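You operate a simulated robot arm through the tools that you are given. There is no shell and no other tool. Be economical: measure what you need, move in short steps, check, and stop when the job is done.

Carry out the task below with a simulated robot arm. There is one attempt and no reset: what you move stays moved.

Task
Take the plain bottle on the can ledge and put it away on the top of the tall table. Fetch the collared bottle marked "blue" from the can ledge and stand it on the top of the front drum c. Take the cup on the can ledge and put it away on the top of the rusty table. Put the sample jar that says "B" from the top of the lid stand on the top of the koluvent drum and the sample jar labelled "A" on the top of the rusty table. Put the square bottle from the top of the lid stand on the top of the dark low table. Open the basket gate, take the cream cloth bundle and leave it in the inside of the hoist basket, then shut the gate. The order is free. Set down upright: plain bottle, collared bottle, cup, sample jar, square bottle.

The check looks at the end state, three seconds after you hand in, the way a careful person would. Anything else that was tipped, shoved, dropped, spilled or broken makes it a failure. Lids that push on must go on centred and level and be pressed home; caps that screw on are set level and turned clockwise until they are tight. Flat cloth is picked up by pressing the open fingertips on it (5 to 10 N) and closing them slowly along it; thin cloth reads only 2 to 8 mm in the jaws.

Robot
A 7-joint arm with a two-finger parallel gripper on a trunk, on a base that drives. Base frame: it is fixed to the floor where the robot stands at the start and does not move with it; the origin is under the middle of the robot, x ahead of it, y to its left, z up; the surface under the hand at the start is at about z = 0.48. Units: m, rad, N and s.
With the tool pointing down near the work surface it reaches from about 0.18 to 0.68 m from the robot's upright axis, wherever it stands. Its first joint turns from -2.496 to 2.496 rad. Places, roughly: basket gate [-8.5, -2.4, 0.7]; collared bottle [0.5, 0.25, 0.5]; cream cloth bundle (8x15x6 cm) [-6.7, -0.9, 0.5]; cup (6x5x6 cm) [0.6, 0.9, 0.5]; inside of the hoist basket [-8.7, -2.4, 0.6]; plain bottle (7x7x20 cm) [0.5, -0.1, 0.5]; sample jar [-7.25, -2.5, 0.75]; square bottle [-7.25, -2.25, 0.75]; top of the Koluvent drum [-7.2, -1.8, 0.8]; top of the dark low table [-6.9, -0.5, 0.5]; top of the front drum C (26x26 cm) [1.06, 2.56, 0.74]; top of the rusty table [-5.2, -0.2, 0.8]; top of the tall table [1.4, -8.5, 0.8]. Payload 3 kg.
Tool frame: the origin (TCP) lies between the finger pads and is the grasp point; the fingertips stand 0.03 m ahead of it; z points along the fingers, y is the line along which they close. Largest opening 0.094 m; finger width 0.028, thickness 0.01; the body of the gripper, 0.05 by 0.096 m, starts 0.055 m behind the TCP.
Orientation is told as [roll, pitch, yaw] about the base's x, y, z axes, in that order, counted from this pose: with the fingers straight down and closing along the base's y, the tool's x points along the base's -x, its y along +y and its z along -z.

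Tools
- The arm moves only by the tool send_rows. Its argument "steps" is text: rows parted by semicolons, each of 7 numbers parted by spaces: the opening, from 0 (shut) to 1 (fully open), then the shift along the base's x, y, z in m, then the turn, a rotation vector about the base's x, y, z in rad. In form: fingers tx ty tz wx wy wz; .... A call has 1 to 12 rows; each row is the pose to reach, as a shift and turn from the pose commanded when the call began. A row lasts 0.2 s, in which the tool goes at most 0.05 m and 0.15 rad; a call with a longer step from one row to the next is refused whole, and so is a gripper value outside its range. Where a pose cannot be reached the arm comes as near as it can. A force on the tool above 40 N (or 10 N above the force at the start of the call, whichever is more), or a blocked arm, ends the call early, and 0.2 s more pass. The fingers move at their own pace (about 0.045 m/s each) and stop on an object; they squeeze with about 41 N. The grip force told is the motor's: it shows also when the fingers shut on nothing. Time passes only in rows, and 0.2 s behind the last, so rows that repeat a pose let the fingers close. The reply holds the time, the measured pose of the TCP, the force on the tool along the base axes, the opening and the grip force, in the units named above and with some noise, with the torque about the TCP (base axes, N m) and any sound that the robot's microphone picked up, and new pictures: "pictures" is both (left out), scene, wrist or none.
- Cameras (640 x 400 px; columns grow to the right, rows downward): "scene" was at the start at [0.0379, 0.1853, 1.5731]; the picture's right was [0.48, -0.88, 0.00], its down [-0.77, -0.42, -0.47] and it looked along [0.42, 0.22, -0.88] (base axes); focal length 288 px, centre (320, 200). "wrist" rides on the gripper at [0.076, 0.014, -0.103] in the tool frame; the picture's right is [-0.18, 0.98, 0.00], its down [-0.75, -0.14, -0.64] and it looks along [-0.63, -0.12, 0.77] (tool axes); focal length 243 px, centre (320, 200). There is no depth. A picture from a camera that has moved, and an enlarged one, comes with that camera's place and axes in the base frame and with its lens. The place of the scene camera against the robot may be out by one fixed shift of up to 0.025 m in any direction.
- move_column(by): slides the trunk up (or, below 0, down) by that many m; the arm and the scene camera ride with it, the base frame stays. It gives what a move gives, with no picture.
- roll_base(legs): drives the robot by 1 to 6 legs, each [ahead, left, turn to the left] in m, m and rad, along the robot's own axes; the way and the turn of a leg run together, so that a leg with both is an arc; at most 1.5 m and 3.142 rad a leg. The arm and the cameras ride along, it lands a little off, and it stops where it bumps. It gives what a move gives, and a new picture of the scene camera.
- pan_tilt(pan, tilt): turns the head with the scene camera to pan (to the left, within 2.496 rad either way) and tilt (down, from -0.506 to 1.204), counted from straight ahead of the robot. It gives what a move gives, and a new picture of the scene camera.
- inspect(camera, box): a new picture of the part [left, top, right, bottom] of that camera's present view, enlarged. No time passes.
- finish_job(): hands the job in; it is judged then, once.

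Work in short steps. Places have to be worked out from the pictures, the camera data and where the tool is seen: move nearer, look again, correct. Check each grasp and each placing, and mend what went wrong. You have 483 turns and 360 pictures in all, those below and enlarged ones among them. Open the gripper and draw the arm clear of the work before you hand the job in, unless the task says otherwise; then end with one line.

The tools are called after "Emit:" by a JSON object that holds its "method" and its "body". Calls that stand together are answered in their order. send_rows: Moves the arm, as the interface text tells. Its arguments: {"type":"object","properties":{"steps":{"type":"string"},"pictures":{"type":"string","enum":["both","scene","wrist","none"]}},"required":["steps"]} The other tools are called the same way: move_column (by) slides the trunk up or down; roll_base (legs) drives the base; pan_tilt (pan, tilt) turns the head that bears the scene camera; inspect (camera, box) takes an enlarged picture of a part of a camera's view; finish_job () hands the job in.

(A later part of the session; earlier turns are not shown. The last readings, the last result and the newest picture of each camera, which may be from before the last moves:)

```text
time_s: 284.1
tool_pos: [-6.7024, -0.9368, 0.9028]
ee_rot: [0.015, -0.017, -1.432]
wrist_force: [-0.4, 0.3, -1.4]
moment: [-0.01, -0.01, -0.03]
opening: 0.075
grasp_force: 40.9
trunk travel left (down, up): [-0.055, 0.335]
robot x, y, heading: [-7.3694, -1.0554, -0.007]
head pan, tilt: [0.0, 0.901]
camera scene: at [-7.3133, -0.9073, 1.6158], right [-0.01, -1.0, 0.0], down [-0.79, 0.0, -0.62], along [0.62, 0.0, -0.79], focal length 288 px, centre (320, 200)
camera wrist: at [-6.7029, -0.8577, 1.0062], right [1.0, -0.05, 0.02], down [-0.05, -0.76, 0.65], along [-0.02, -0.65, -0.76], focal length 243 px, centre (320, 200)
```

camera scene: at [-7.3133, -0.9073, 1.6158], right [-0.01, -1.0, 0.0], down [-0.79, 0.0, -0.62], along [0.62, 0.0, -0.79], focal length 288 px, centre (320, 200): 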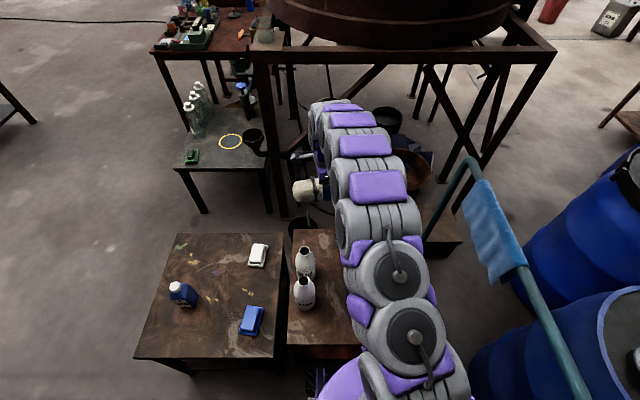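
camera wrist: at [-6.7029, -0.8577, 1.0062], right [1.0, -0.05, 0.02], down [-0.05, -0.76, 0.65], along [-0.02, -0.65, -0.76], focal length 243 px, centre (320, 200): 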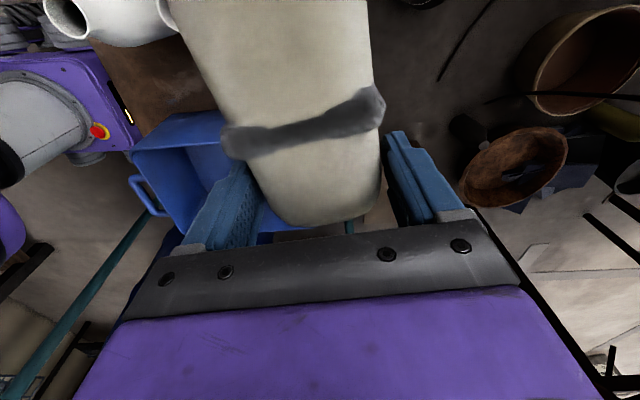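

Bundle held. I retract the hand toward the robot at z≈1.05, turning it back.

Emit:
{"method": "send_rows", "body": {"steps": "0.3 -0.03 0 0.02 0 0 0.12;0.3 -0.06 0 0.04 0 0 0.24;0.3 -0.09 0 0.06 0 0 0.36;0.3 -0.12 0 0.08 0 0 0.48;0.3 -0.15 0 0.1 0 0 0.6;0.3 -0.18 0 0.12 0 0 0.72;0.3 -0.21 0 0.14 0 0 0.84;0.3 -0.24 0 0.15 0 0 0.96;0.3 -0.27 0 0.15 0 0 1.08;0.3 -0.3 0 0.15 0 0 1.2;0.3 -0.33 0 0.15 0 0 1.32;0.3 -0.35 0 0.15 0 0 1.43"}}

```text
time_s: 286.7
tool_pos: [-7.0538, -0.9343, 1.0505]
ee_rot: [0.016, -0.017, 0.0]
wrist_force: [-0.3, 0.2, -1.4]
moment: [0.01, -0.07, 0.02]
opening: 0.0745
grasp_force: 40.9
trunk travel left (down, up): [-0.055, 0.335]
robot x, y, heading: [-7.3711, -1.0547, 0.0]
head pan, tilt: [0.0, 0.901]
camera scene: at [-7.3161, -0.9076, 1.6159], right [-0.01, -1.0, 0.0], down [-0.78, 0.0, -0.62], along [0.62, 0.0, -0.78], focal length 288 px, centre (320, 200)
camera wrist: at [-7.1343, -0.9214, 1.1541], right [0.18, 0.98, 0.02], down [0.74, -0.15, 0.65], along [0.64, -0.11, -0.76], focal length 243 px, centre (320, 200)
```

scene: 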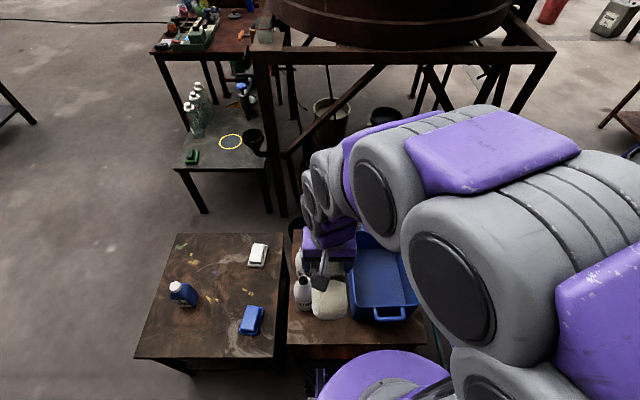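
wrist: 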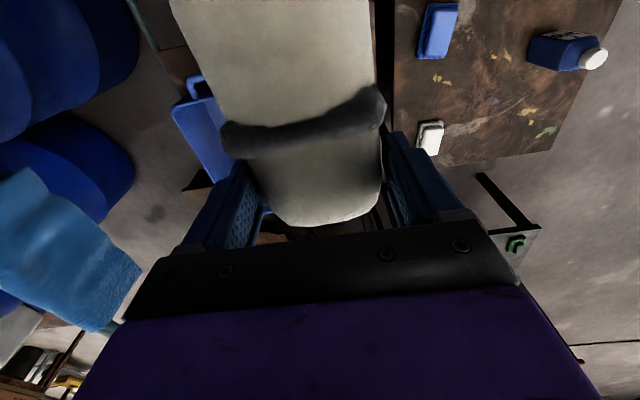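

I drive back into the aisle and south, then turn right to face west.

Emit:
{"method": "roll_base", "body": {"legs": [[-0.5, 0, 0], [0, -1.0, 0], [0, -0.42, 0], [0, 0, -1.57], [0, 0, -1.57]]}}

```text
time_s: 304.1
tool_pos: [-8.2281, -2.5675, 1.0504]
ee_rot: [0.014, -0.016, 3.121]
wrist_force: [-0.4, 0.8, -2.2]
moment: [0.01, 0.01, -0.02]
opening: 0.0738
grasp_force: 40.7
trunk travel left (down, up): [-0.055, 0.335]
robot x, y, heading: [-7.9078, -2.4516, 3.117]
head pan, tilt: [0.0, 0.901]
camera scene: at [-7.9501, -2.5802, 1.6159], right [0.02, 1.0, 0.0], down [0.78, -0.02, -0.62], along [-0.62, 0.02, -0.78], focal length 288 px, centre (320, 200)
```

scene: 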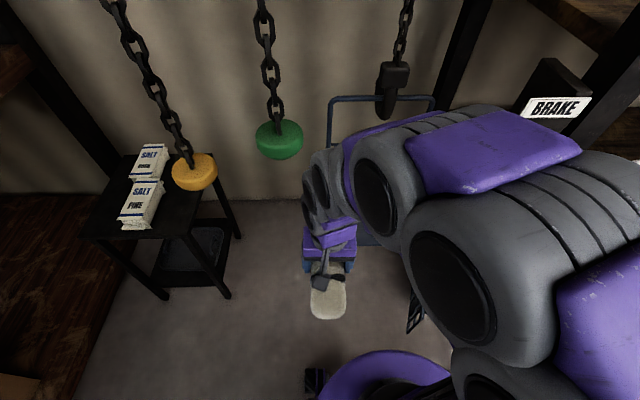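

I look from the wrist, then move 0.12 m ahead and a bit south.

Emit:
{"method": "roll_base", "body": {"legs": [[0.13, 0.06, 0.0]]}}

Emit:
{"method": "inspect", "body": {"camera": "wrist", "box": [0, 0, 640, 400]}}

```text
time_s: 305.5
tool_pos: [-8.3455, -2.6127, 1.0503]
ee_rot: [0.017, -0.008, 3.122]
wrist_force: [0.6, 0.1, -0.1]
moment: [0.02, 0.01, -0.06]
opening: 0.0738
grasp_force: 40.9
trunk travel left (down, up): [-0.055, 0.335]
robot x, y, heading: [-8.0279, -2.5001, 3.121]
head pan, tilt: [0.0, 0.901]
stopped in leg 1: the robot was blocked; the commanded pose is now the measured one
camera scene: at [-8.0724, -2.6304, 1.6161], right [0.02, 1.0, 0.0], down [0.78, -0.02, -0.62], along [-0.62, 0.01, -0.78], focal length 288 px, centre (320, 200)
```

scene: 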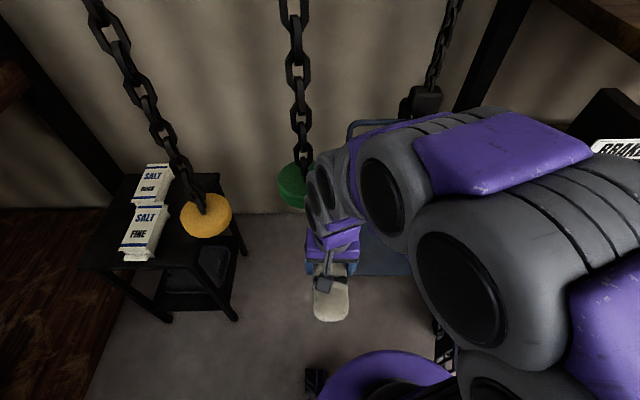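

```text
1.00 times, centred on (320, 200) of wrist (not enlarged: the box is as wide or as high as the picture)
camera zoom: at [-8.2707, -2.6271, 1.1547], right [-0.2, -0.98, 0.02], down [-0.75, 0.17, 0.64], along [-0.63, 0.12, -0.76], focal length 243 px, centre (320, 200)
```

zoom: 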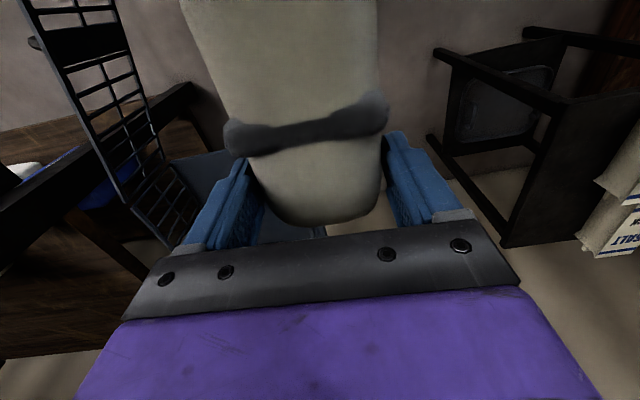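

The base touched the gate lightly and stopped; the distance now suffices. I carry the bundle over the basket.

Emit:
{"method": "send_rows", "body": {"steps": "0.3 -0.03 0.025 0 0 0 0;0.3 -0.06 0.05 0 0 0 0;0.3 -0.09 0.075 0 0 0 0;0.3 -0.12 0.1 0 0 0 0;0.3 -0.15 0.125 0 0 0 0;0.3 -0.18 0.15 -0.01 0 0 0;0.3 -0.21 0.175 -0.02 0 0 0;0.3 -0.24 0.2 -0.03 0 0 0;0.3 -0.27 0.22 -0.04 0 0 0;0.3 -0.3 0.235 -0.06 0 0 0;0.3 -0.33 0.243 -0.08 0 0 0;0.3 -0.33 0.243 -0.1 0 0 0"}}

```text
time_s: 308.1
tool_pos: [-8.677, -2.3691, 0.952]
ee_rot: [0.018, -0.006, 3.124]
wrist_force: [-0.2, -0.4, -1.1]
moment: [-0.03, 0.03, -0.03]
opening: 0.0736
grasp_force: 40.7
trunk travel left (down, up): [-0.055, 0.335]
robot x, y, heading: [-8.0279, -2.503, 3.122]
head pan, tilt: [0.0, 0.901]
camera scene: at [-8.0759, -2.6314, 1.6159], right [0.02, 1.0, 0.0], down [0.79, -0.02, -0.62], along [-0.62, 0.01, -0.79], focal length 288 px, centre (320, 200)
camera wrist: at [-8.6015, -2.3828, 1.0563], right [-0.2, -0.98, 0.02], down [-0.75, 0.17, 0.65], along [-0.63, 0.12, -0.76], focal length 243 px, centre (320, 200)
```

scene: 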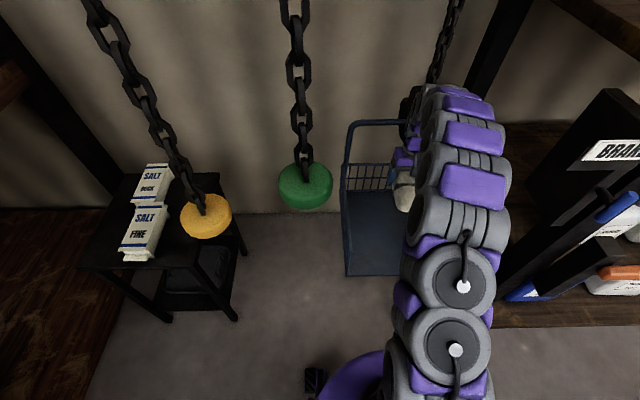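
wrist: 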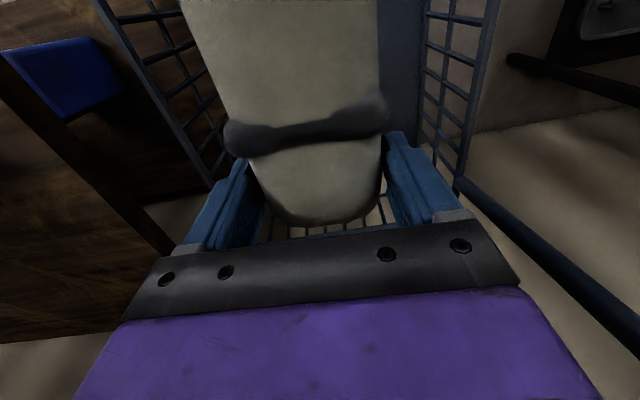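

The bundle is inside the side walls. I lower gradually.

Emit:
{"method": "send_rows", "body": {"steps": "0.3 0 0 -0.04 0 0 0;0.3 0 0 -0.08 0 0 0;0.3 0 0 -0.12 0 0 0;0.3 0 0 -0.16 0 0 0;0.3 0 0 -0.19 0 0 0"}}

```text
time_s: 309.3
tool_pos: [-8.6754, -2.3697, 0.7582]
ee_rot: [0.017, -0.006, 3.124]
wrist_force: [0.3, 0.0, -1.8]
moment: [-0.01, 0.05, 0.01]
opening: 0.0736
grasp_force: 41.5
trunk travel left (down, up): [-0.055, 0.335]
robot x, y, heading: [-8.0308, -2.5018, 3.123]
head pan, tilt: [0.0, 0.901]
camera scene: at [-8.0767, -2.6312, 1.6159], right [0.02, 1.0, 0.0], down [0.79, -0.02, -0.62], along [-0.62, 0.01, -0.79], focal length 288 px, centre (320, 200)
camera wrist: at [-8.6009, -2.3841, 0.8622], right [-0.2, -0.98, 0.02], down [-0.75, 0.17, 0.64], along [-0.63, 0.12, -0.76], focal length 243 px, centre (320, 200)
```

scene: 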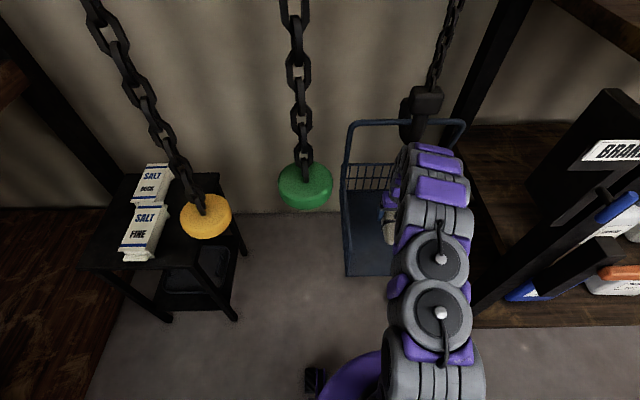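
wrist: 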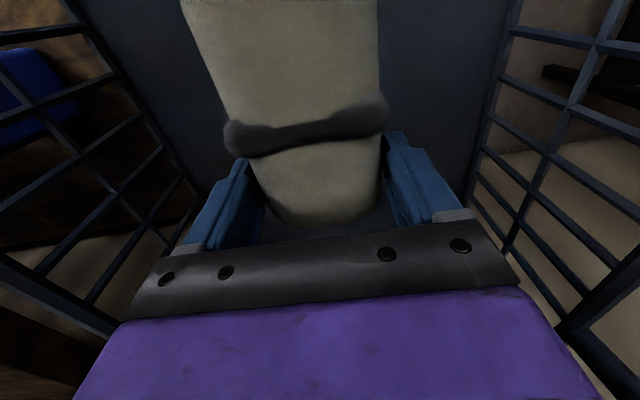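

Emit:
{"method": "send_rows", "body": {"steps": "0.3 0 0 -0.02 0 0 0;0.3 0 0 -0.04 0 0 0;0.3 0 0 -0.055 0 0 0;0.3 0 0 -0.067 0 0 0;0.3 0 0 -0.079 0 0 0;0.3 0 0 -0.09 0 0 0;0.3 0 0 -0.1 0 0 0", "pictures": "wrist"}}

```text
time_s: 310.9
tool_pos: [-8.674, -2.3732, 0.67]
ee_rot: [0.018, -0.012, 3.125]
wrist_force: [13.2, -1.3, 28.9]
moment: [0.21, 0.42, -0.05]
opening: 0.0739
grasp_force: 41.1
trunk travel left (down, up): [-0.055, 0.335]
robot x, y, heading: [-8.0321, -2.4984, 3.12]
head pan, tilt: [0.0, 0.901]
stopped in row 7: the force on the tool passed its limit at 47 N (the readings are from after the stop); the commanded pose is now the measured one
camera wrist: at [-8.5983, -2.3865, 0.773], right [-0.2, -0.98, 0.02], down [-0.74, 0.16, 0.65], along [-0.64, 0.12, -0.76], focal length 243 px, centre (320, 200)
```

wrist: 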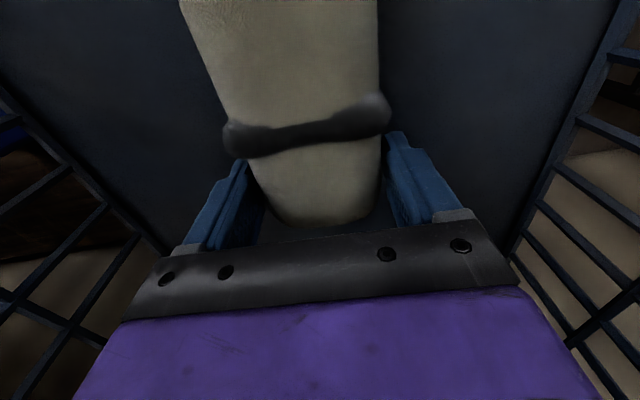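

Bundle rests on the floor. I release and lift out.

Emit:
{"method": "send_rows", "body": {"steps": "0.3 0 0 0.002 0 0 0;1 0 0 0.002 0 0 0;1 0 0 0.002 0 0 0;1 0 0 0.002 0 0 0;1 0 0 0.03 0 0 0;1 0 0 0.07 0 0 0;1 0 0 0.12 0 0 0;1 0 0 0.17 0 0 0;1 0 0 0.22 0 0 0;1 0 0 0.27 0 0 0"}}

```text
time_s: 313.1
tool_pos: [-8.6727, -2.3706, 0.9383]
ee_rot: [0.016, -0.011, 3.124]
wrist_force: [0.0, -0.1, 0.2]
moment: [-0.01, -0.02, 0.0]
opening: 0.0939
grasp_force: 0.1
trunk travel left (down, up): [-0.055, 0.335]
robot x, y, heading: [-8.036, -2.4973, 3.119]
head pan, tilt: [0.0, 0.901]
camera scene: at [-8.075, -2.6318, 1.616], right [0.02, 1.0, 0.0], down [0.79, -0.02, -0.62], along [-0.62, 0.01, -0.79], focal length 288 px, centre (320, 200)
camera wrist: at [-8.5974, -2.3846, 1.0413], right [-0.2, -0.98, 0.02], down [-0.74, 0.17, 0.65], along [-0.64, 0.12, -0.76], focal length 243 px, centre (320, 200)
```

scene: 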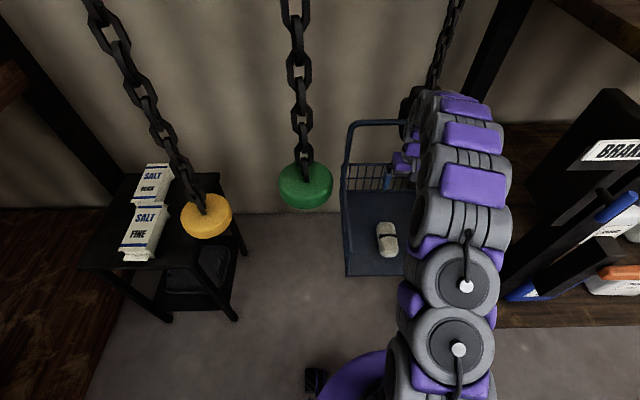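
wrist: 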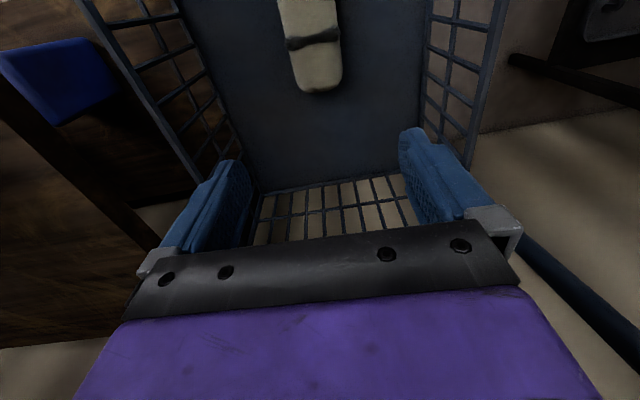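

The bundle lies inside the basket. I retract the hand to the south-east and back up so I can see the gate.

Emit:
{"method": "send_rows", "body": {"steps": "1 0.03 -0.02 0.03 0 0 0;1 0.06 -0.04 0.06 0 0 0;1 0.09 -0.07 0.08 0 0 0;1 0.12 -0.1 0.1 0 0 0;1 0.15 -0.13 0.11 0 0 0;1 0.18 -0.16 0.11 0 0 0;1 0.21 -0.19 0.11 0 0 0;1 0.24 -0.21 0.11 0 0 0;1 0.28 -0.23 0.11 0 0 0;1 0.31 -0.24 0.11 0 0 0", "pictures": "none"}}

```text
time_s: 315.5
tool_pos: [-8.3643, -2.594, 1.0538]
ee_rot: [-0.018, -0.046, 3.032]
wrist_force: [1.3, -1.1, 1.3]
moment: [0.13, 0.12, 0.03]
opening: 0.094
grasp_force: 0.0
trunk travel left (down, up): [-0.055, 0.335]
robot x, y, heading: [-8.0753, -2.4961, 3.051]
head pan, tilt: [0.0, 0.901]
stopped in row 10: the arm was blocked; the commanded pose is now the measured one
```

Something blocked the arm and nudged the base. I look from both cameras.

Emit:
{"method": "inspect", "body": {"camera": "wrist", "box": [0, 0, 640, 400]}}

Emit:
{"method": "pan_tilt", "body": {"pan": -0.3, "tilt": 1.1}}

```text
1.00 times, centred on (320, 200) of wrist (not enlarged: the box is as wide or as high as the picture)
camera zoom: at [-8.2881, -2.6188, 1.1541], right [-0.29, -0.96, -0.01], down [-0.7, 0.21, 0.68], along [-0.65, 0.2, -0.73], focal length 243 px, centre (320, 200)
```

zoom: 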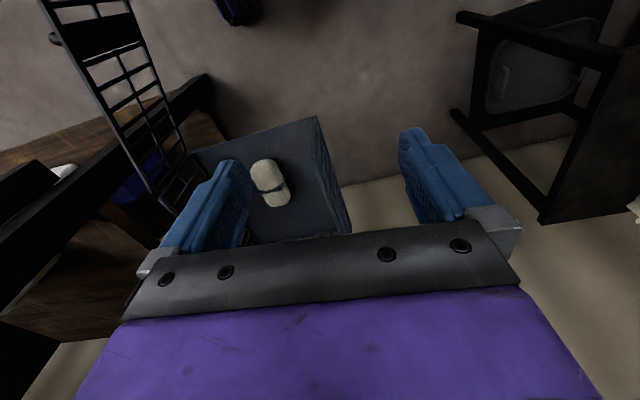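

```text
time_s: 316.3
tool_pos: [-8.3659, -2.5974, 1.051]
ee_rot: [0.0, -0.044, 3.052]
wrist_force: [-0.5, 0.0, -0.6]
moment: [0.04, 0.02, 0.01]
opening: 0.094
grasp_force: 0.1
trunk travel left (down, up): [-0.055, 0.335]
robot x, y, heading: [-8.0651, -2.4948, 3.057]
head pan, tilt: [-0.3, 1.1]
camera scene: at [-8.0412, -2.508, 1.6082], right [0.38, 0.92, -0.07], down [0.81, -0.36, -0.46], along [-0.45, 0.12, -0.88], focal length 288 px, centre (320, 200)
```

scene: 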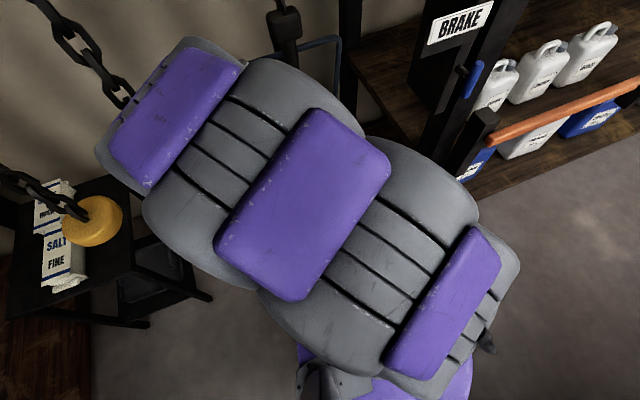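

The arm is folded too tightly (hand only 0.3 m from the robot axis). I move the hand outward again to relieve it.

Emit:
{"method": "send_rows", "body": {"steps": "1 -0.03 0 0 0 0 0;1 -0.06 0 0 0 0 0;1 -0.09 0.01 0 0 0 0;1 -0.1 0.01 0 0 0 0", "pictures": "scene"}}

```text
time_s: 316.8
tool_pos: [-8.3305, -2.5902, 1.0601]
ee_rot: [0.04, -0.043, -3.055]
wrist_force: [12.3, -12.1, 3.9]
moment: [1.02, 0.84, 0.01]
opening: 0.0942
grasp_force: 0.1
trunk travel left (down, up): [-0.055, 0.335]
robot x, y, heading: [-8.0475, -2.4824, 3.045]
head pan, tilt: [-0.3, 1.1]
stopped in row 2: the arm was blocked; the commanded pose is now the measured one
camera scene: at [-7.9897, -2.2159, 1.6265], right [0.38, 0.89, -0.24], down [0.79, -0.45, -0.41], along [-0.47, -0.03, -0.88], focal length 288 px, centre (320, 200)
```

scene: 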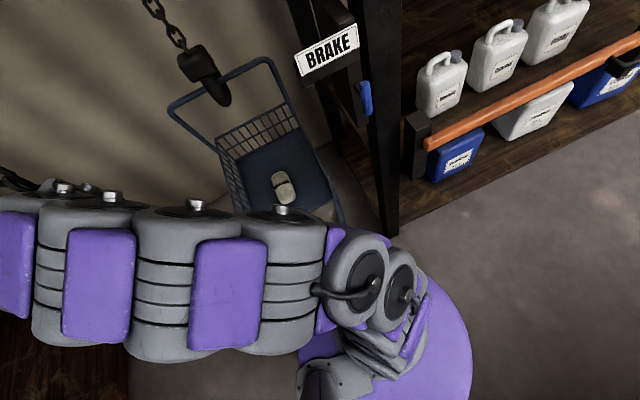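

The robot itself is leaning; I hold still briefly and re-read.

Emit:
{"method": "send_rows", "body": {"steps": "1 0 0 0 0 0 0", "pictures": "both"}}

```text
time_s: 317.1
tool_pos: [-8.2372, -2.613, 0.9559]
ee_rot: [-0.18, 0.252, -2.647]
wrist_force: [-0.7, 2.3, -0.2]
moment: [-0.17, -0.02, -0.03]
opening: 0.0941
grasp_force: 0.1
trunk travel left (down, up): [-0.055, 0.335]
robot x, y, heading: [-8.0046, -2.4574, 3.087]
head pan, tilt: [-0.3, 1.1]
stopped in row 1: the arm was blocked; the commanded pose is now the measured one
camera scene: at [-8.0123, -2.1161, 1.6167], right [0.35, 0.9, -0.27], down [0.83, -0.43, -0.36], along [-0.44, -0.1, -0.89], focal length 288 px, centre (320, 200)
camera wrist: at [-8.1798, -2.618, 1.0716], right [0.34, -0.92, -0.22], down [-0.8, -0.4, 0.45], along [-0.5, 0.02, -0.87], focal length 243 px, centre (320, 200)
```

scene: 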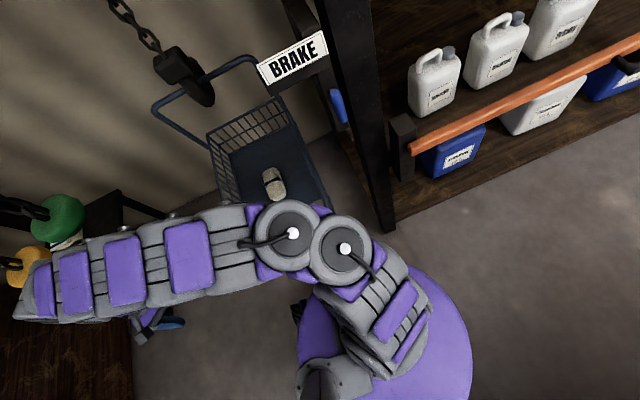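
wrist: 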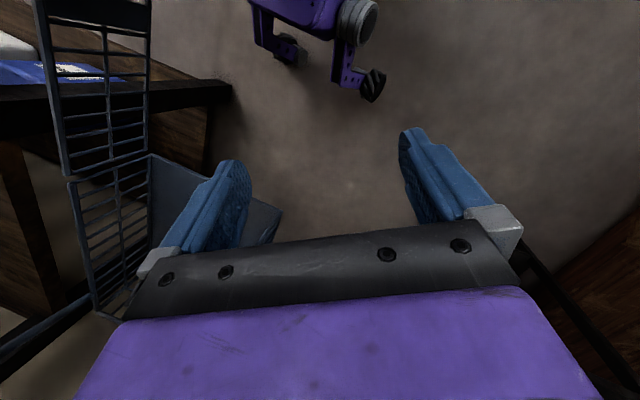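

Emit:
{"method": "send_rows", "body": {"steps": "1 0 0 0 0 0 0", "pictures": "both"}}

```text
time_s: 317.4
tool_pos: [-8.2013, -2.8224, 0.8585]
ee_rot: [-0.342, 0.605, -2.783]
wrist_force: [-0.8, 1.8, 1.4]
moment: [-0.24, 0.01, -0.08]
opening: 0.0939
grasp_force: 0.1
trunk travel left (down, up): [-0.055, 0.335]
robot x, y, heading: [-7.974, -2.4581, -3.135]
head pan, tilt: [-0.3, 1.1]
stopped in row 1: the arm was blocked; the commanded pose is now the measured one
camera scene: at [-8.0145, -2.3848, 1.6185], right [0.29, 0.95, -0.11], down [0.86, -0.31, -0.41], along [-0.43, 0.03, -0.9], focal length 288 px, centre (320, 200)
camera wrist: at [-8.1771, -2.8632, 0.979], right [0.36, -0.86, -0.37], down [-0.9, -0.42, 0.11], along [-0.25, 0.3, -0.92], focal length 243 px, centre (320, 200)
```

scene: 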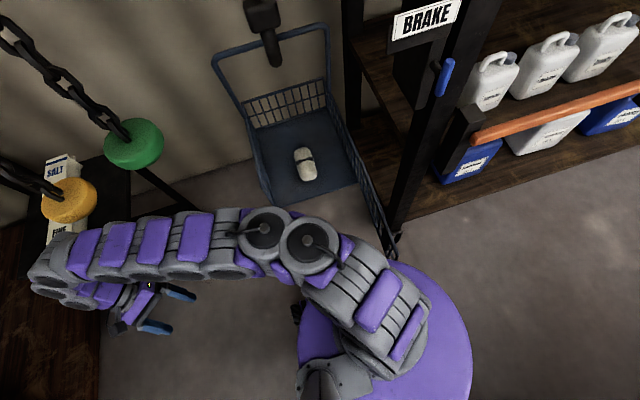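
wrist: 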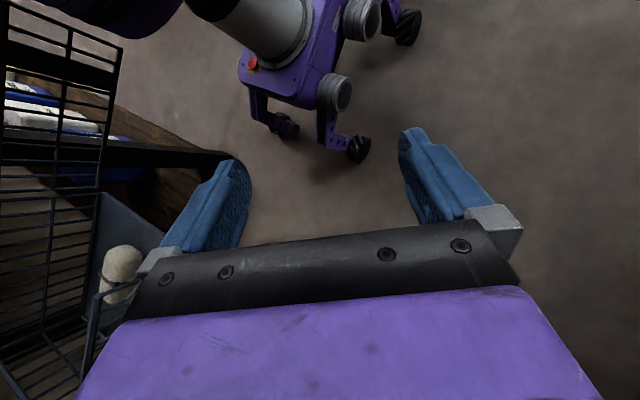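

The lean is settling. I hold again.

Emit:
{"method": "send_rows", "body": {"steps": "1 0 0 0 0 0 0", "pictures": "both"}}

```text
time_s: 317.7
tool_pos: [-8.1891, -3.0418, 0.7322]
ee_rot: [-0.61, 0.704, -2.896]
wrist_force: [7.7, 10.0, -10.6]
moment: [-0.23, 0.18, 0.11]
opening: 0.0942
grasp_force: 0.0
trunk travel left (down, up): [-0.055, 0.335]
robot x, y, heading: [-7.9831, -2.4891, -3.137]
head pan, tilt: [-0.3, 1.1]
stopped in row 1: the arm was blocked; the commanded pose is now the measured one
camera scene: at [-8.0272, -2.7906, 1.5801], right [0.28, 0.95, 0.12], down [0.86, -0.2, -0.47], along [-0.42, 0.24, -0.87], focal length 288 px, centre (320, 200)
camera wrist: at [-8.1649, -3.1079, 0.8405], right [0.41, -0.73, -0.55], down [-0.88, -0.48, -0.02], along [-0.24, 0.49, -0.84], focal length 243 px, centre (320, 200)
```

scene: 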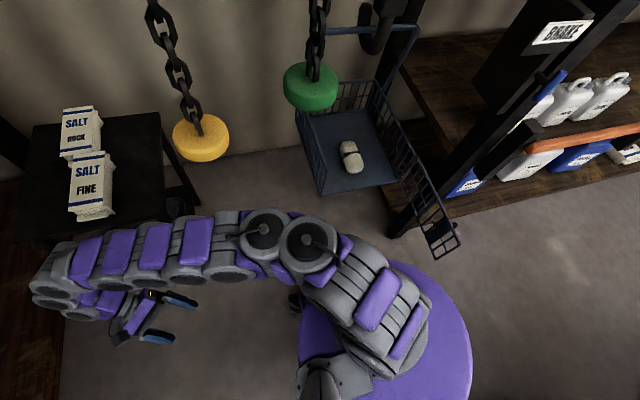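
wrist: 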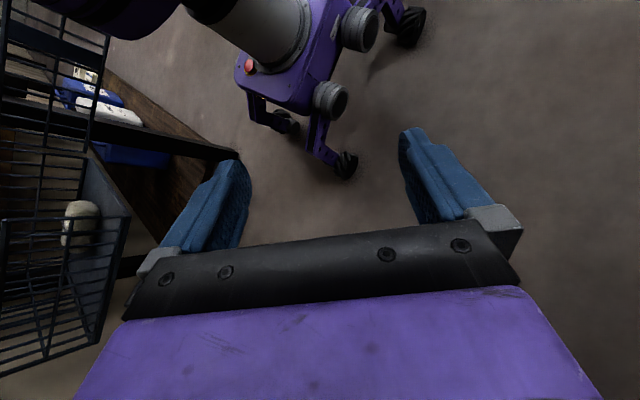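

The robot is now rocking south toward the extended arm; I drive the base south under it to catch the balance.

Emit:
{"method": "roll_base", "body": {"legs": [[0.0, 0.3, 0]]}}

```text
time_s: 318.5
tool_pos: [-8.2443, -2.8528, 0.8307]
ee_rot: [-0.456, 0.365, -2.747]
wrist_force: [-0.7, 0.2, -0.4]
moment: [0.05, -0.03, 0.01]
opening: 0.0939
grasp_force: 0.0
trunk travel left (down, up): [-0.055, 0.335]
robot x, y, heading: [-8.0012, -2.4573, -3.101]
head pan, tilt: [-0.3, 1.1]
stopped in leg 1: the robot was blocked; the commanded pose is now the measured one
camera scene: at [-8.015, -2.5551, 1.6028], right [0.26, 0.97, -0.01], down [0.86, -0.23, -0.45], along [-0.44, 0.11, -0.89], focal length 288 px, centre (320, 200)
```

scene: 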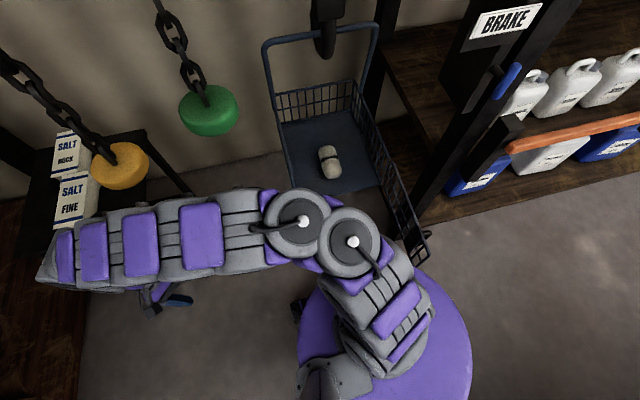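

It is upright again. I let time pass with a small head move and re-read.

Emit:
{"method": "pan_tilt", "body": {"pan": -0.25, "tilt": 1.05}}

```text
time_s: 319.2
tool_pos: [-8.2517, -2.8115, 0.8436]
ee_rot: [-0.429, 0.358, -2.736]
wrist_force: [1.4, -0.9, 2.5]
moment: [-0.01, 0.12, 0.05]
opening: 0.0941
grasp_force: 0.0
trunk travel left (down, up): [-0.055, 0.335]
robot x, y, heading: [-8.0035, -2.4446, -3.093]
head pan, tilt: [-0.25, 1.051]
camera scene: at [-8.0294, -2.5173, 1.608], right [0.2, 0.98, -0.03], down [0.85, -0.19, -0.49], along [-0.48, 0.08, -0.87], focal length 288 px, centre (320, 200)
```

scene: 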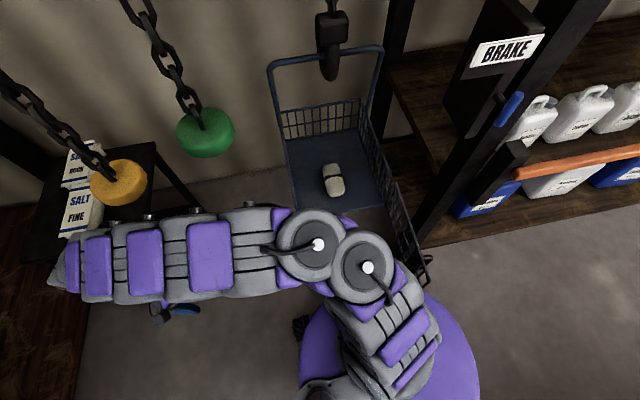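

Settled. I gently turn the hand back to vertical in small steps while checking.

Emit:
{"method": "send_rows", "body": {"steps": "1 0 0 0.01 -0.05 0.013 0;1 0 0 0.02 -0.1 0.025 0;1 0 0 0.03 -0.15 0.038 0;1 0 0 0.04 -0.2 0.05 0", "pictures": "scene"}}

```text
time_s: 320.2
tool_pos: [-8.2457, -2.8618, 0.8662]
ee_rot: [-0.289, 0.25, -2.692]
wrist_force: [-1.0, 1.0, -0.7]
moment: [-0.06, -0.09, -0.05]
opening: 0.0942
grasp_force: 0.0
trunk travel left (down, up): [-0.055, 0.335]
robot x, y, heading: [-8.0023, -2.4593, -3.098]
head pan, tilt: [-0.25, 1.051]
camera scene: at [-8.0243, -2.5893, 1.6043], right [0.2, 0.98, 0.01], down [0.85, -0.17, -0.5], along [-0.49, 0.11, -0.87], focal length 288 px, centre (320, 200)
```

scene: 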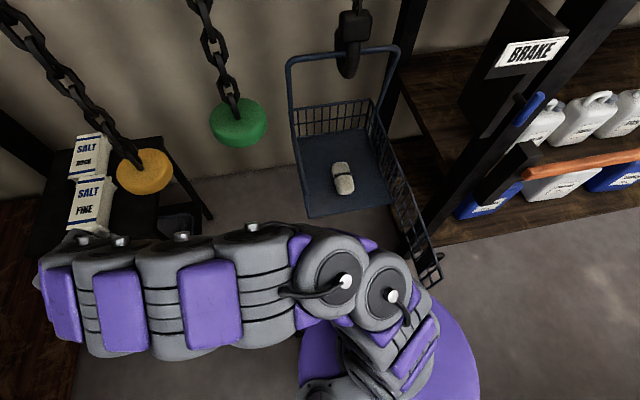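

That works without blocking. Continue to vertical.

Emit:
{"method": "send_rows", "body": {"steps": "1 0 -0.005 0.01 -0.06 0.015 0;1 0 -0.01 0.03 -0.12 0.03 0;1 0 -0.015 0.05 -0.18 0.045 0;1 0 -0.02 0.07 -0.24 0.06 0;1 0 -0.025 0.09 -0.3 0.075 0;1 0 -0.03 0.1 -0.335 0.085 0", "pictures": "scene"}}

```text
time_s: 321.6
tool_pos: [-8.2482, -2.8615, 0.9765]
ee_rot: [-0.008, 0.011, -2.657]
wrist_force: [0.2, -0.2, 0.3]
moment: [0.02, -0.02, -0.02]
opening: 0.0938
grasp_force: 0.1
trunk travel left (down, up): [-0.055, 0.335]
robot x, y, heading: [-8.0029, -2.4522, -3.096]
head pan, tilt: [-0.25, 1.051]
camera scene: at [-8.0255, -2.5509, 1.6067], right [0.2, 0.98, -0.01], down [0.85, -0.18, -0.49], along [-0.49, 0.09, -0.87], focal length 288 px, centre (320, 200)
```

scene: 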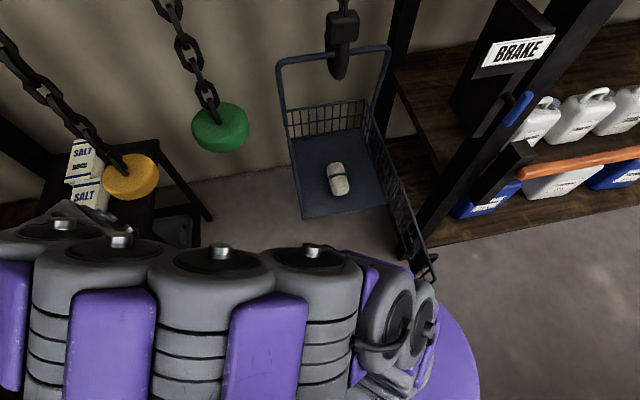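

Stable again, hand vertical. I check the surroundings for disturbance.

Emit:
{"method": "inspect", "body": {"camera": "scene", "box": [40, 60, 460, 300]}}

```text
1.52 times, centred on (250, 180) of scene
camera zoom: at [-8.0255, -2.5509, 1.6067], right [0.2, 0.98, -0.01], down [0.85, -0.18, -0.49], along [-0.49, 0.09, -0.87], focal length 438 px, centre (427, 230)
```

zoom: 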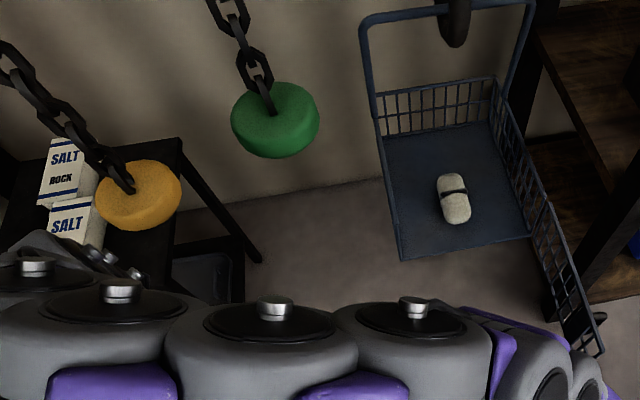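

Everything else is in place; the gate now stands about 90° open. I back up 0.1 m, then I'll push the gate shut with closed fingertips.

Emit:
{"method": "roll_base", "body": {"legs": [[-0.1, 0, 0]]}}

```text
time_s: 322.7
tool_pos: [-8.1456, -2.8817, 0.968]
ee_rot: [-0.026, 0.017, -2.654]
wrist_force: [0.0, 0.1, -0.6]
moment: [-0.03, 0.0, 0.0]
opening: 0.0942
grasp_force: 0.1
trunk travel left (down, up): [-0.055, 0.335]
robot x, y, heading: [-7.8991, -2.4551, -3.094]
head pan, tilt: [-0.25, 1.051]
camera scene: at [-7.921, -2.5941, 1.6033], right [0.2, 0.98, 0.01], down [0.85, -0.17, -0.5], along [-0.49, 0.11, -0.87], focal length 288 px, centre (320, 200)
```

scene: 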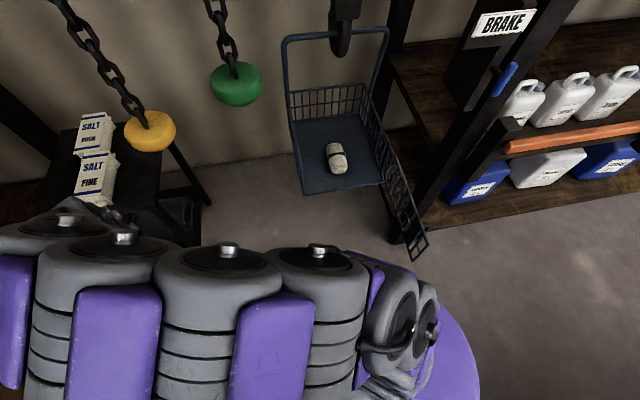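

I swing the hand around the front at z≈1.0, over the gate, toward its north side.

Emit:
{"method": "send_rows", "body": {"steps": "0.3 -0.035 0.03 0.01 0 0 -0.05;0.3 -0.07 0.055 0.02 0 0 -0.1;0.3 -0.104 0.085 0.03 0 0 -0.15;0.3 -0.132 0.12 0.04 0 0 -0.2;0.3 -0.16 0.155 0.05 0 0 -0.25;0.3 -0.184 0.19 0.05 0 0 -0.3;0.3 -0.2 0.23 0.05 0 0 -0.35;0.3 -0.215 0.27 0.05 0 0 -0.4;0.3 -0.224 0.31 0.05 0 0 -0.45;0.3 -0.23 0.35 0.05 0 0 -0.485;0.3 -0.234 0.39 0.05 0 0 -0.485;0.3 -0.234 0.432 0.05 0 0 -0.485", "pictures": "scene"}}

```text
time_s: 325.3
tool_pos: [-8.3834, -2.4231, 1.0186]
ee_rot: [-0.006, 0.013, -3.139]
wrist_force: [1.5, 0.0, -1.0]
moment: [0.06, 0.03, 0.01]
opening: 0.0281
grasp_force: 0.0
trunk travel left (down, up): [-0.055, 0.335]
robot x, y, heading: [-7.9039, -2.4465, -3.096]
head pan, tilt: [-0.25, 1.051]
camera scene: at [-7.9304, -2.5244, 1.6069], right [0.2, 0.98, -0.02], down [0.85, -0.19, -0.49], along [-0.48, 0.08, -0.87], focal length 288 px, centre (320, 200)
```

scene: 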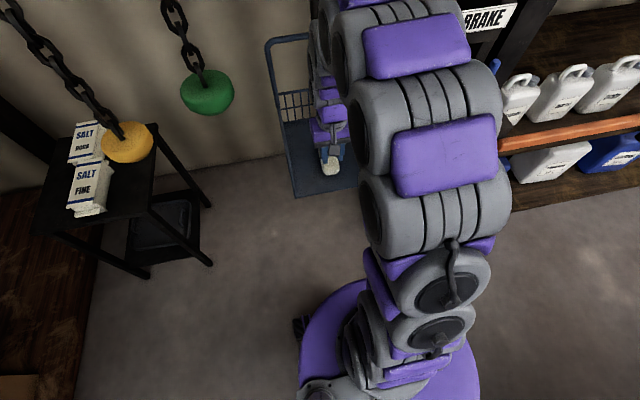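

To keep the arm away from the shelf, I shift the base back and north a little before going to the gate's outer side.

Emit:
{"method": "roll_base", "body": {"legs": [[-0.1, -0.16, 0.0]]}}

```text
time_s: 326.8
tool_pos: [-8.2903, -2.2543, 1.0209]
ee_rot: [0.008, 0.012, 3.14]
wrist_force: [-1.1, 1.3, 0.3]
moment: [0.0, 0.01, 0.03]
opening: 0.0282
grasp_force: 0.0
trunk travel left (down, up): [-0.055, 0.335]
robot x, y, heading: [-7.8131, -2.2928, -3.092]
head pan, tilt: [-0.25, 1.051]
camera scene: at [-7.8344, -2.3808, 1.6072], right [0.2, 0.98, -0.02], down [0.85, -0.18, -0.49], along [-0.48, 0.09, -0.87], focal length 288 px, centre (320, 200)
```

scene: 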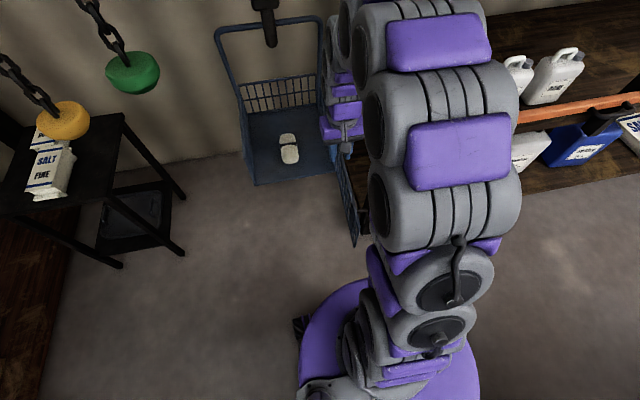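

Emit:
{"method": "send_rows", "body": {"steps": "0.1 0.02 0.03 0 0 0 0;0.1 0.04 0.06 0 0 0 0;0.1 0.06 0.09 0 0 0 0;0.1 0.08 0.12 0 0 0 0;0.1 0.095 0.15 0 0 0 0"}}

```text
time_s: 328.0
tool_pos: [-8.1915, -2.1318, 1.0232]
ee_rot: [-0.02, 0.009, -3.14]
wrist_force: [0.3, 0.1, 0.6]
moment: [0.02, 0.02, -0.02]
opening: 0.0095
grasp_force: 0.1
trunk travel left (down, up): [-0.055, 0.335]
robot x, y, heading: [-7.808, -2.2939, -3.096]
head pan, tilt: [-0.25, 1.051]
camera scene: at [-7.8314, -2.4232, 1.6042], right [0.2, 0.98, 0.01], down [0.85, -0.17, -0.5], along [-0.49, 0.11, -0.87], focal length 288 px, centre (320, 200)
camera wrist: at [-8.1181, -2.1488, 1.1281], right [-0.18, -0.98, -0.02], down [-0.76, 0.13, 0.64], along [-0.62, 0.13, -0.77], focal length 243 px, centre (320, 200)
```

scene: 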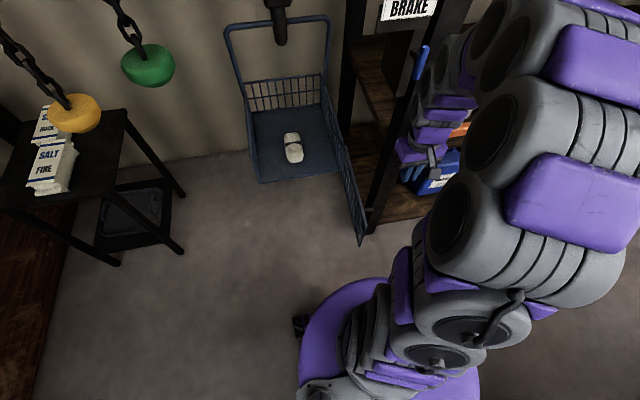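
wrist: 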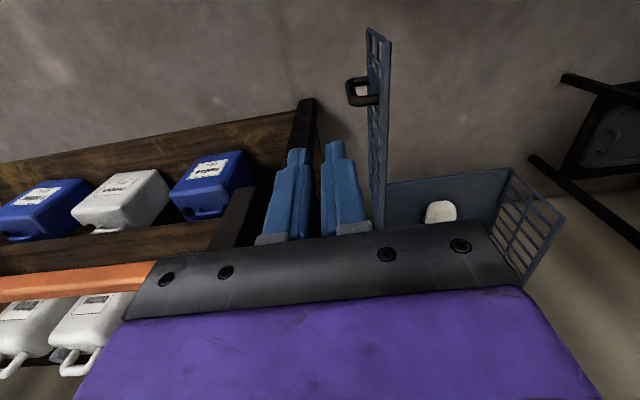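

Gate lies along y≈-2.20 from x -8.16 to the hinge, handle at x≈-8.24. I lower the closed fingers just north of its free end.

Emit:
{"method": "send_rows", "body": {"steps": "0 0.012 0.003 -0.04 0 0 0;0 0.012 0.003 -0.085 0 0 0;0 0.012 0.003 -0.13 0 0 0;0 0.012 0.003 -0.175 0 0 0;0 0.012 0.003 -0.22 0 0 0;0 0.012 0.003 -0.25 0 0 0;0 0.012 0.003 -0.268 0 0 0"}}

```text
time_s: 329.6
tool_pos: [-8.1809, -2.1222, 0.7535]
ee_rot: [-0.014, 0.013, -3.141]
wrist_force: [-0.9, 0.2, -0.7]
moment: [0.01, -0.02, 0.02]
opening: 0.0
grasp_force: 32.9
trunk travel left (down, up): [-0.055, 0.335]
robot x, y, heading: [-7.8122, -2.2933, -3.094]
head pan, tilt: [-0.25, 1.051]
camera scene: at [-7.8335, -2.4133, 1.6049], right [0.2, 0.98, 0.0], down [0.85, -0.17, -0.5], along [-0.48, 0.1, -0.87], focal length 288 px, centre (320, 200)
camera wrist: at [-8.1075, -2.1374, 0.8582], right [-0.18, -0.98, -0.01], down [-0.76, 0.13, 0.64], along [-0.62, 0.13, -0.77], focal length 243 px, centre (320, 200)
```

scene: 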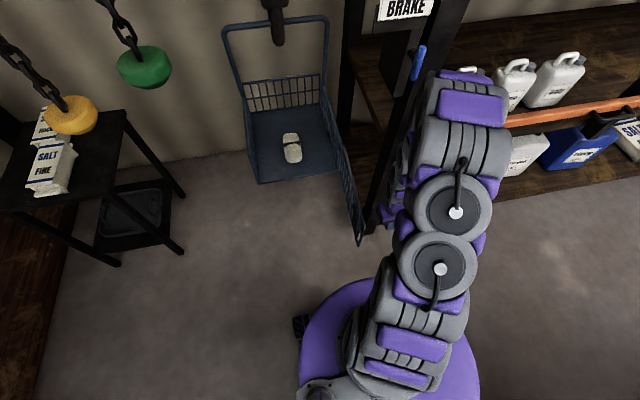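
wrist: 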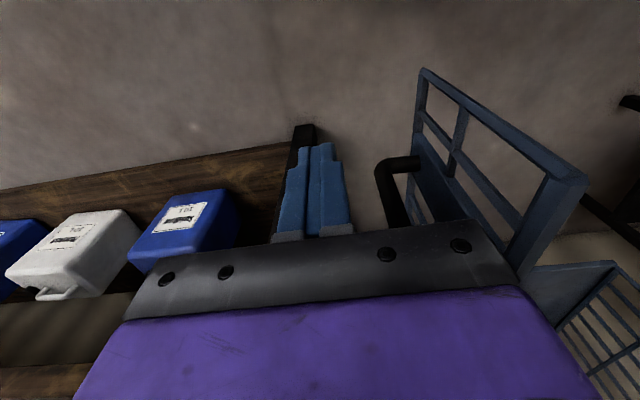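

The fingers sit outside the gate between handle and free end. I push along the closing arc, first part.

Emit:
{"method": "send_rows", "body": {"steps": "0 0 -0.03 0 0 0 0;0 0 -0.055 0 0 0 0;0 -0.001 -0.078 0 0 0 0;0 -0.004 -0.102 0 0 0 0;0 -0.007 -0.1265 0 0 0 0;0 -0.014 -0.15 0 0 0 0;0 -0.0206 -0.174 0 0 0 0;0 -0.03 -0.1965 0 0 0 0;0 -0.041 -0.2187 0 0 0 0;0 -0.054 -0.24 0 0 0 0;0 -0.068 -0.26 0 0 0 0"}}

```text
time_s: 332.0
tool_pos: [-8.2506, -2.3821, 0.7543]
ee_rot: [-0.013, 0.013, -3.143]
wrist_force: [0.4, -0.3, 0.2]
moment: [0.01, 0.01, -0.01]
opening: 0.0
grasp_force: 32.9
trunk travel left (down, up): [-0.055, 0.335]
robot x, y, heading: [-7.8071, -2.2893, -3.094]
head pan, tilt: [-0.25, 1.051]
camera scene: at [-7.8341, -2.4103, 1.6051], right [0.2, 0.98, 0.0], down [0.85, -0.18, -0.5], along [-0.48, 0.1, -0.87], focal length 288 px, centre (320, 200)
camera wrist: at [-8.1771, -2.3973, 0.8598], right [-0.18, -0.98, -0.01], down [-0.76, 0.13, 0.63], along [-0.62, 0.13, -0.77], focal length 243 px, centre (320, 200)
```

scene: 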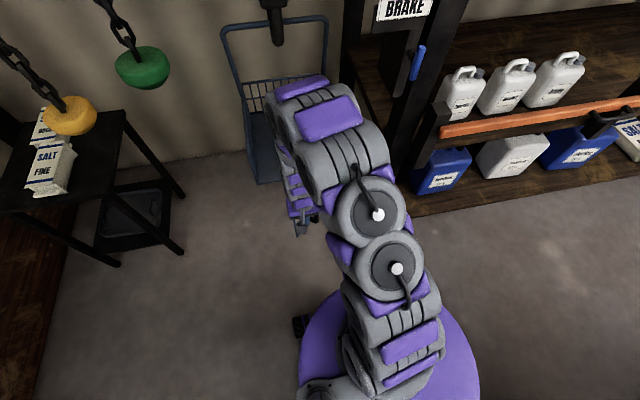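
wrist: 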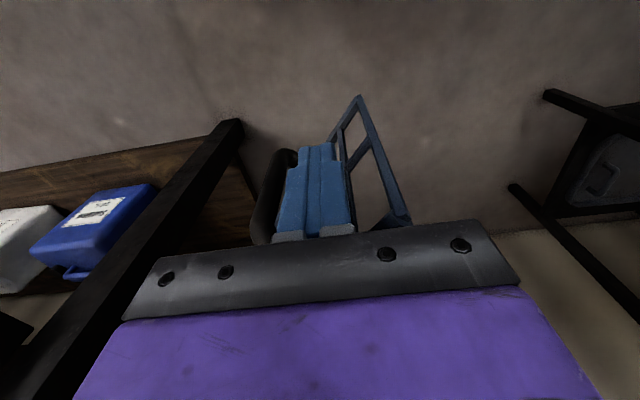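

The gate follows. I continue to about 15° open.

Emit:
{"method": "send_rows", "body": {"steps": "0 -0.015 -0.019 0 0 0 0;0 -0.031 -0.037 0 0 0 0;0 -0.05 -0.053 0 0 0 0;0 -0.069 -0.068 0 0 0 0;0 -0.09 -0.081 0 0 0 0;0 -0.111 -0.0935 0 0 0 0;0 -0.134 -0.103 0 0 0 0;0 -0.15 -0.11 0 0 0 0"}}

```text
time_s: 333.8
tool_pos: [-8.3988, -2.4934, 0.7527]
ee_rot: [-0.011, 0.01, 3.141]
wrist_force: [0.8, 0.4, 0.2]
moment: [0.02, 0.01, 0.02]
opening: 0.0
grasp_force: 33.1
trunk travel left (down, up): [-0.055, 0.335]
robot x, y, heading: [-7.81, -2.293, -3.098]
head pan, tilt: [-0.25, 1.051]
camera scene: at [-7.835, -2.4103, 1.605], right [0.2, 0.98, 0.0], down [0.85, -0.17, -0.49], along [-0.48, 0.1, -0.87], focal length 288 px, centre (320, 200)
camera wrist: at [-8.3255, -2.508, 0.8575], right [-0.18, -0.98, -0.01], down [-0.76, 0.13, 0.64], along [-0.62, 0.13, -0.77], focal length 243 px, centre (320, 200)
```

scene: 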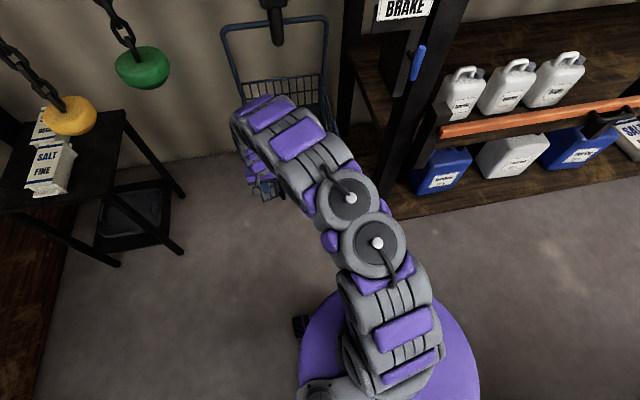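
wrist: 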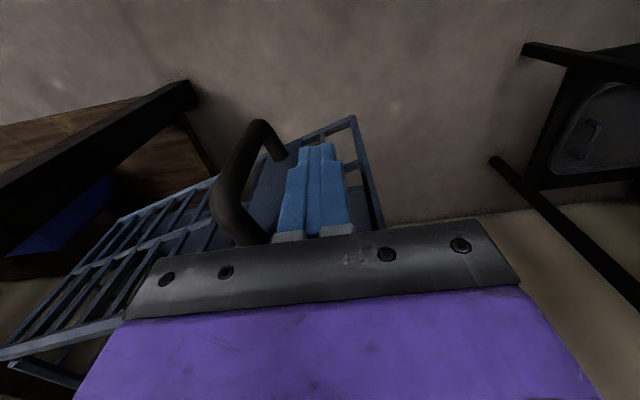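

I use the base to push on: 6 cm ahead, then finish with the arm.

Emit:
{"method": "roll_base", "body": {"legs": [[0.05, 0.01, 0.0]]}}

Emit:
{"method": "send_rows", "body": {"steps": "0 -0.01 -0.002 0 0 0 0;0 -0.02 -0.004 0 0 0 0;0 -0.03 -0.006 0 0 0 0;0 -0.038 -0.006 0 0 0 0;0 -0.046 -0.006 0 0 0 0"}}

```text
time_s: 334.8
tool_pos: [-8.4491, -2.4994, 0.7535]
ee_rot: [-0.005, 0.013, 3.142]
wrist_force: [-0.5, 0.3, -0.8]
moment: [-0.02, -0.03, -0.02]
opening: 0.0
grasp_force: 32.8
trunk travel left (down, up): [-0.055, 0.335]
robot x, y, heading: [-7.8613, -2.3044, -3.096]
head pan, tilt: [-0.25, 1.051]
camera scene: at [-7.8858, -2.4163, 1.6054], right [0.2, 0.98, 0.0], down [0.85, -0.18, -0.49], along [-0.48, 0.1, -0.87], focal length 288 px, centre (320, 200)
```

scene: 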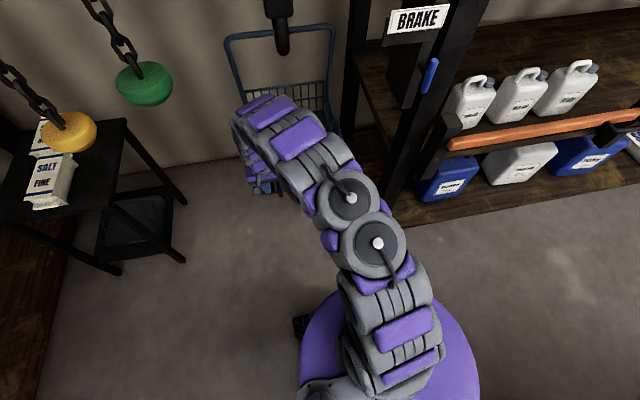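

```text
time_s: 335.9
tool_pos: [-8.4801, -2.5046, 0.7518]
ee_rot: [-0.014, 0.027, -3.142]
wrist_force: [13.1, 4.3, 3.5]
moment: [-0.15, 0.53, -0.1]
opening: 0.0
grasp_force: 33.1
trunk travel left (down, up): [-0.055, 0.335]
robot x, y, heading: [-7.8567, -2.3012, -3.094]
head pan, tilt: [-0.25, 1.051]
stopped in row 5: the force on the tool passed its limit at 50 N (the readings are from after the stop); the commanded pose is now the measured one
camera scene: at [-7.8817, -2.419, 1.6053], right [0.2, 0.98, 0.0], down [0.85, -0.17, -0.5], along [-0.49, 0.1, -0.87], focal length 288 px, centre (320, 200)
camera wrist: at [-8.4077, -2.5207, 0.8575], right [-0.18, -0.98, -0.02], down [-0.77, 0.13, 0.62], along [-0.61, 0.13, -0.78], focal length 243 px, centre (320, 200)
```

scene: 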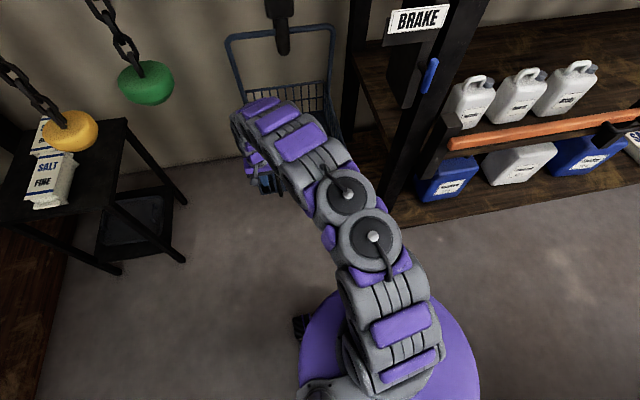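
wrist: 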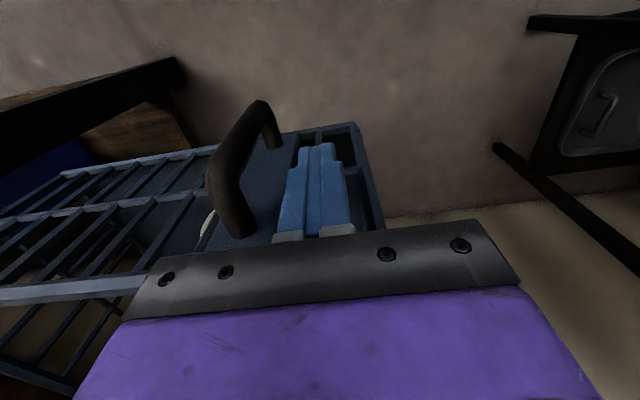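

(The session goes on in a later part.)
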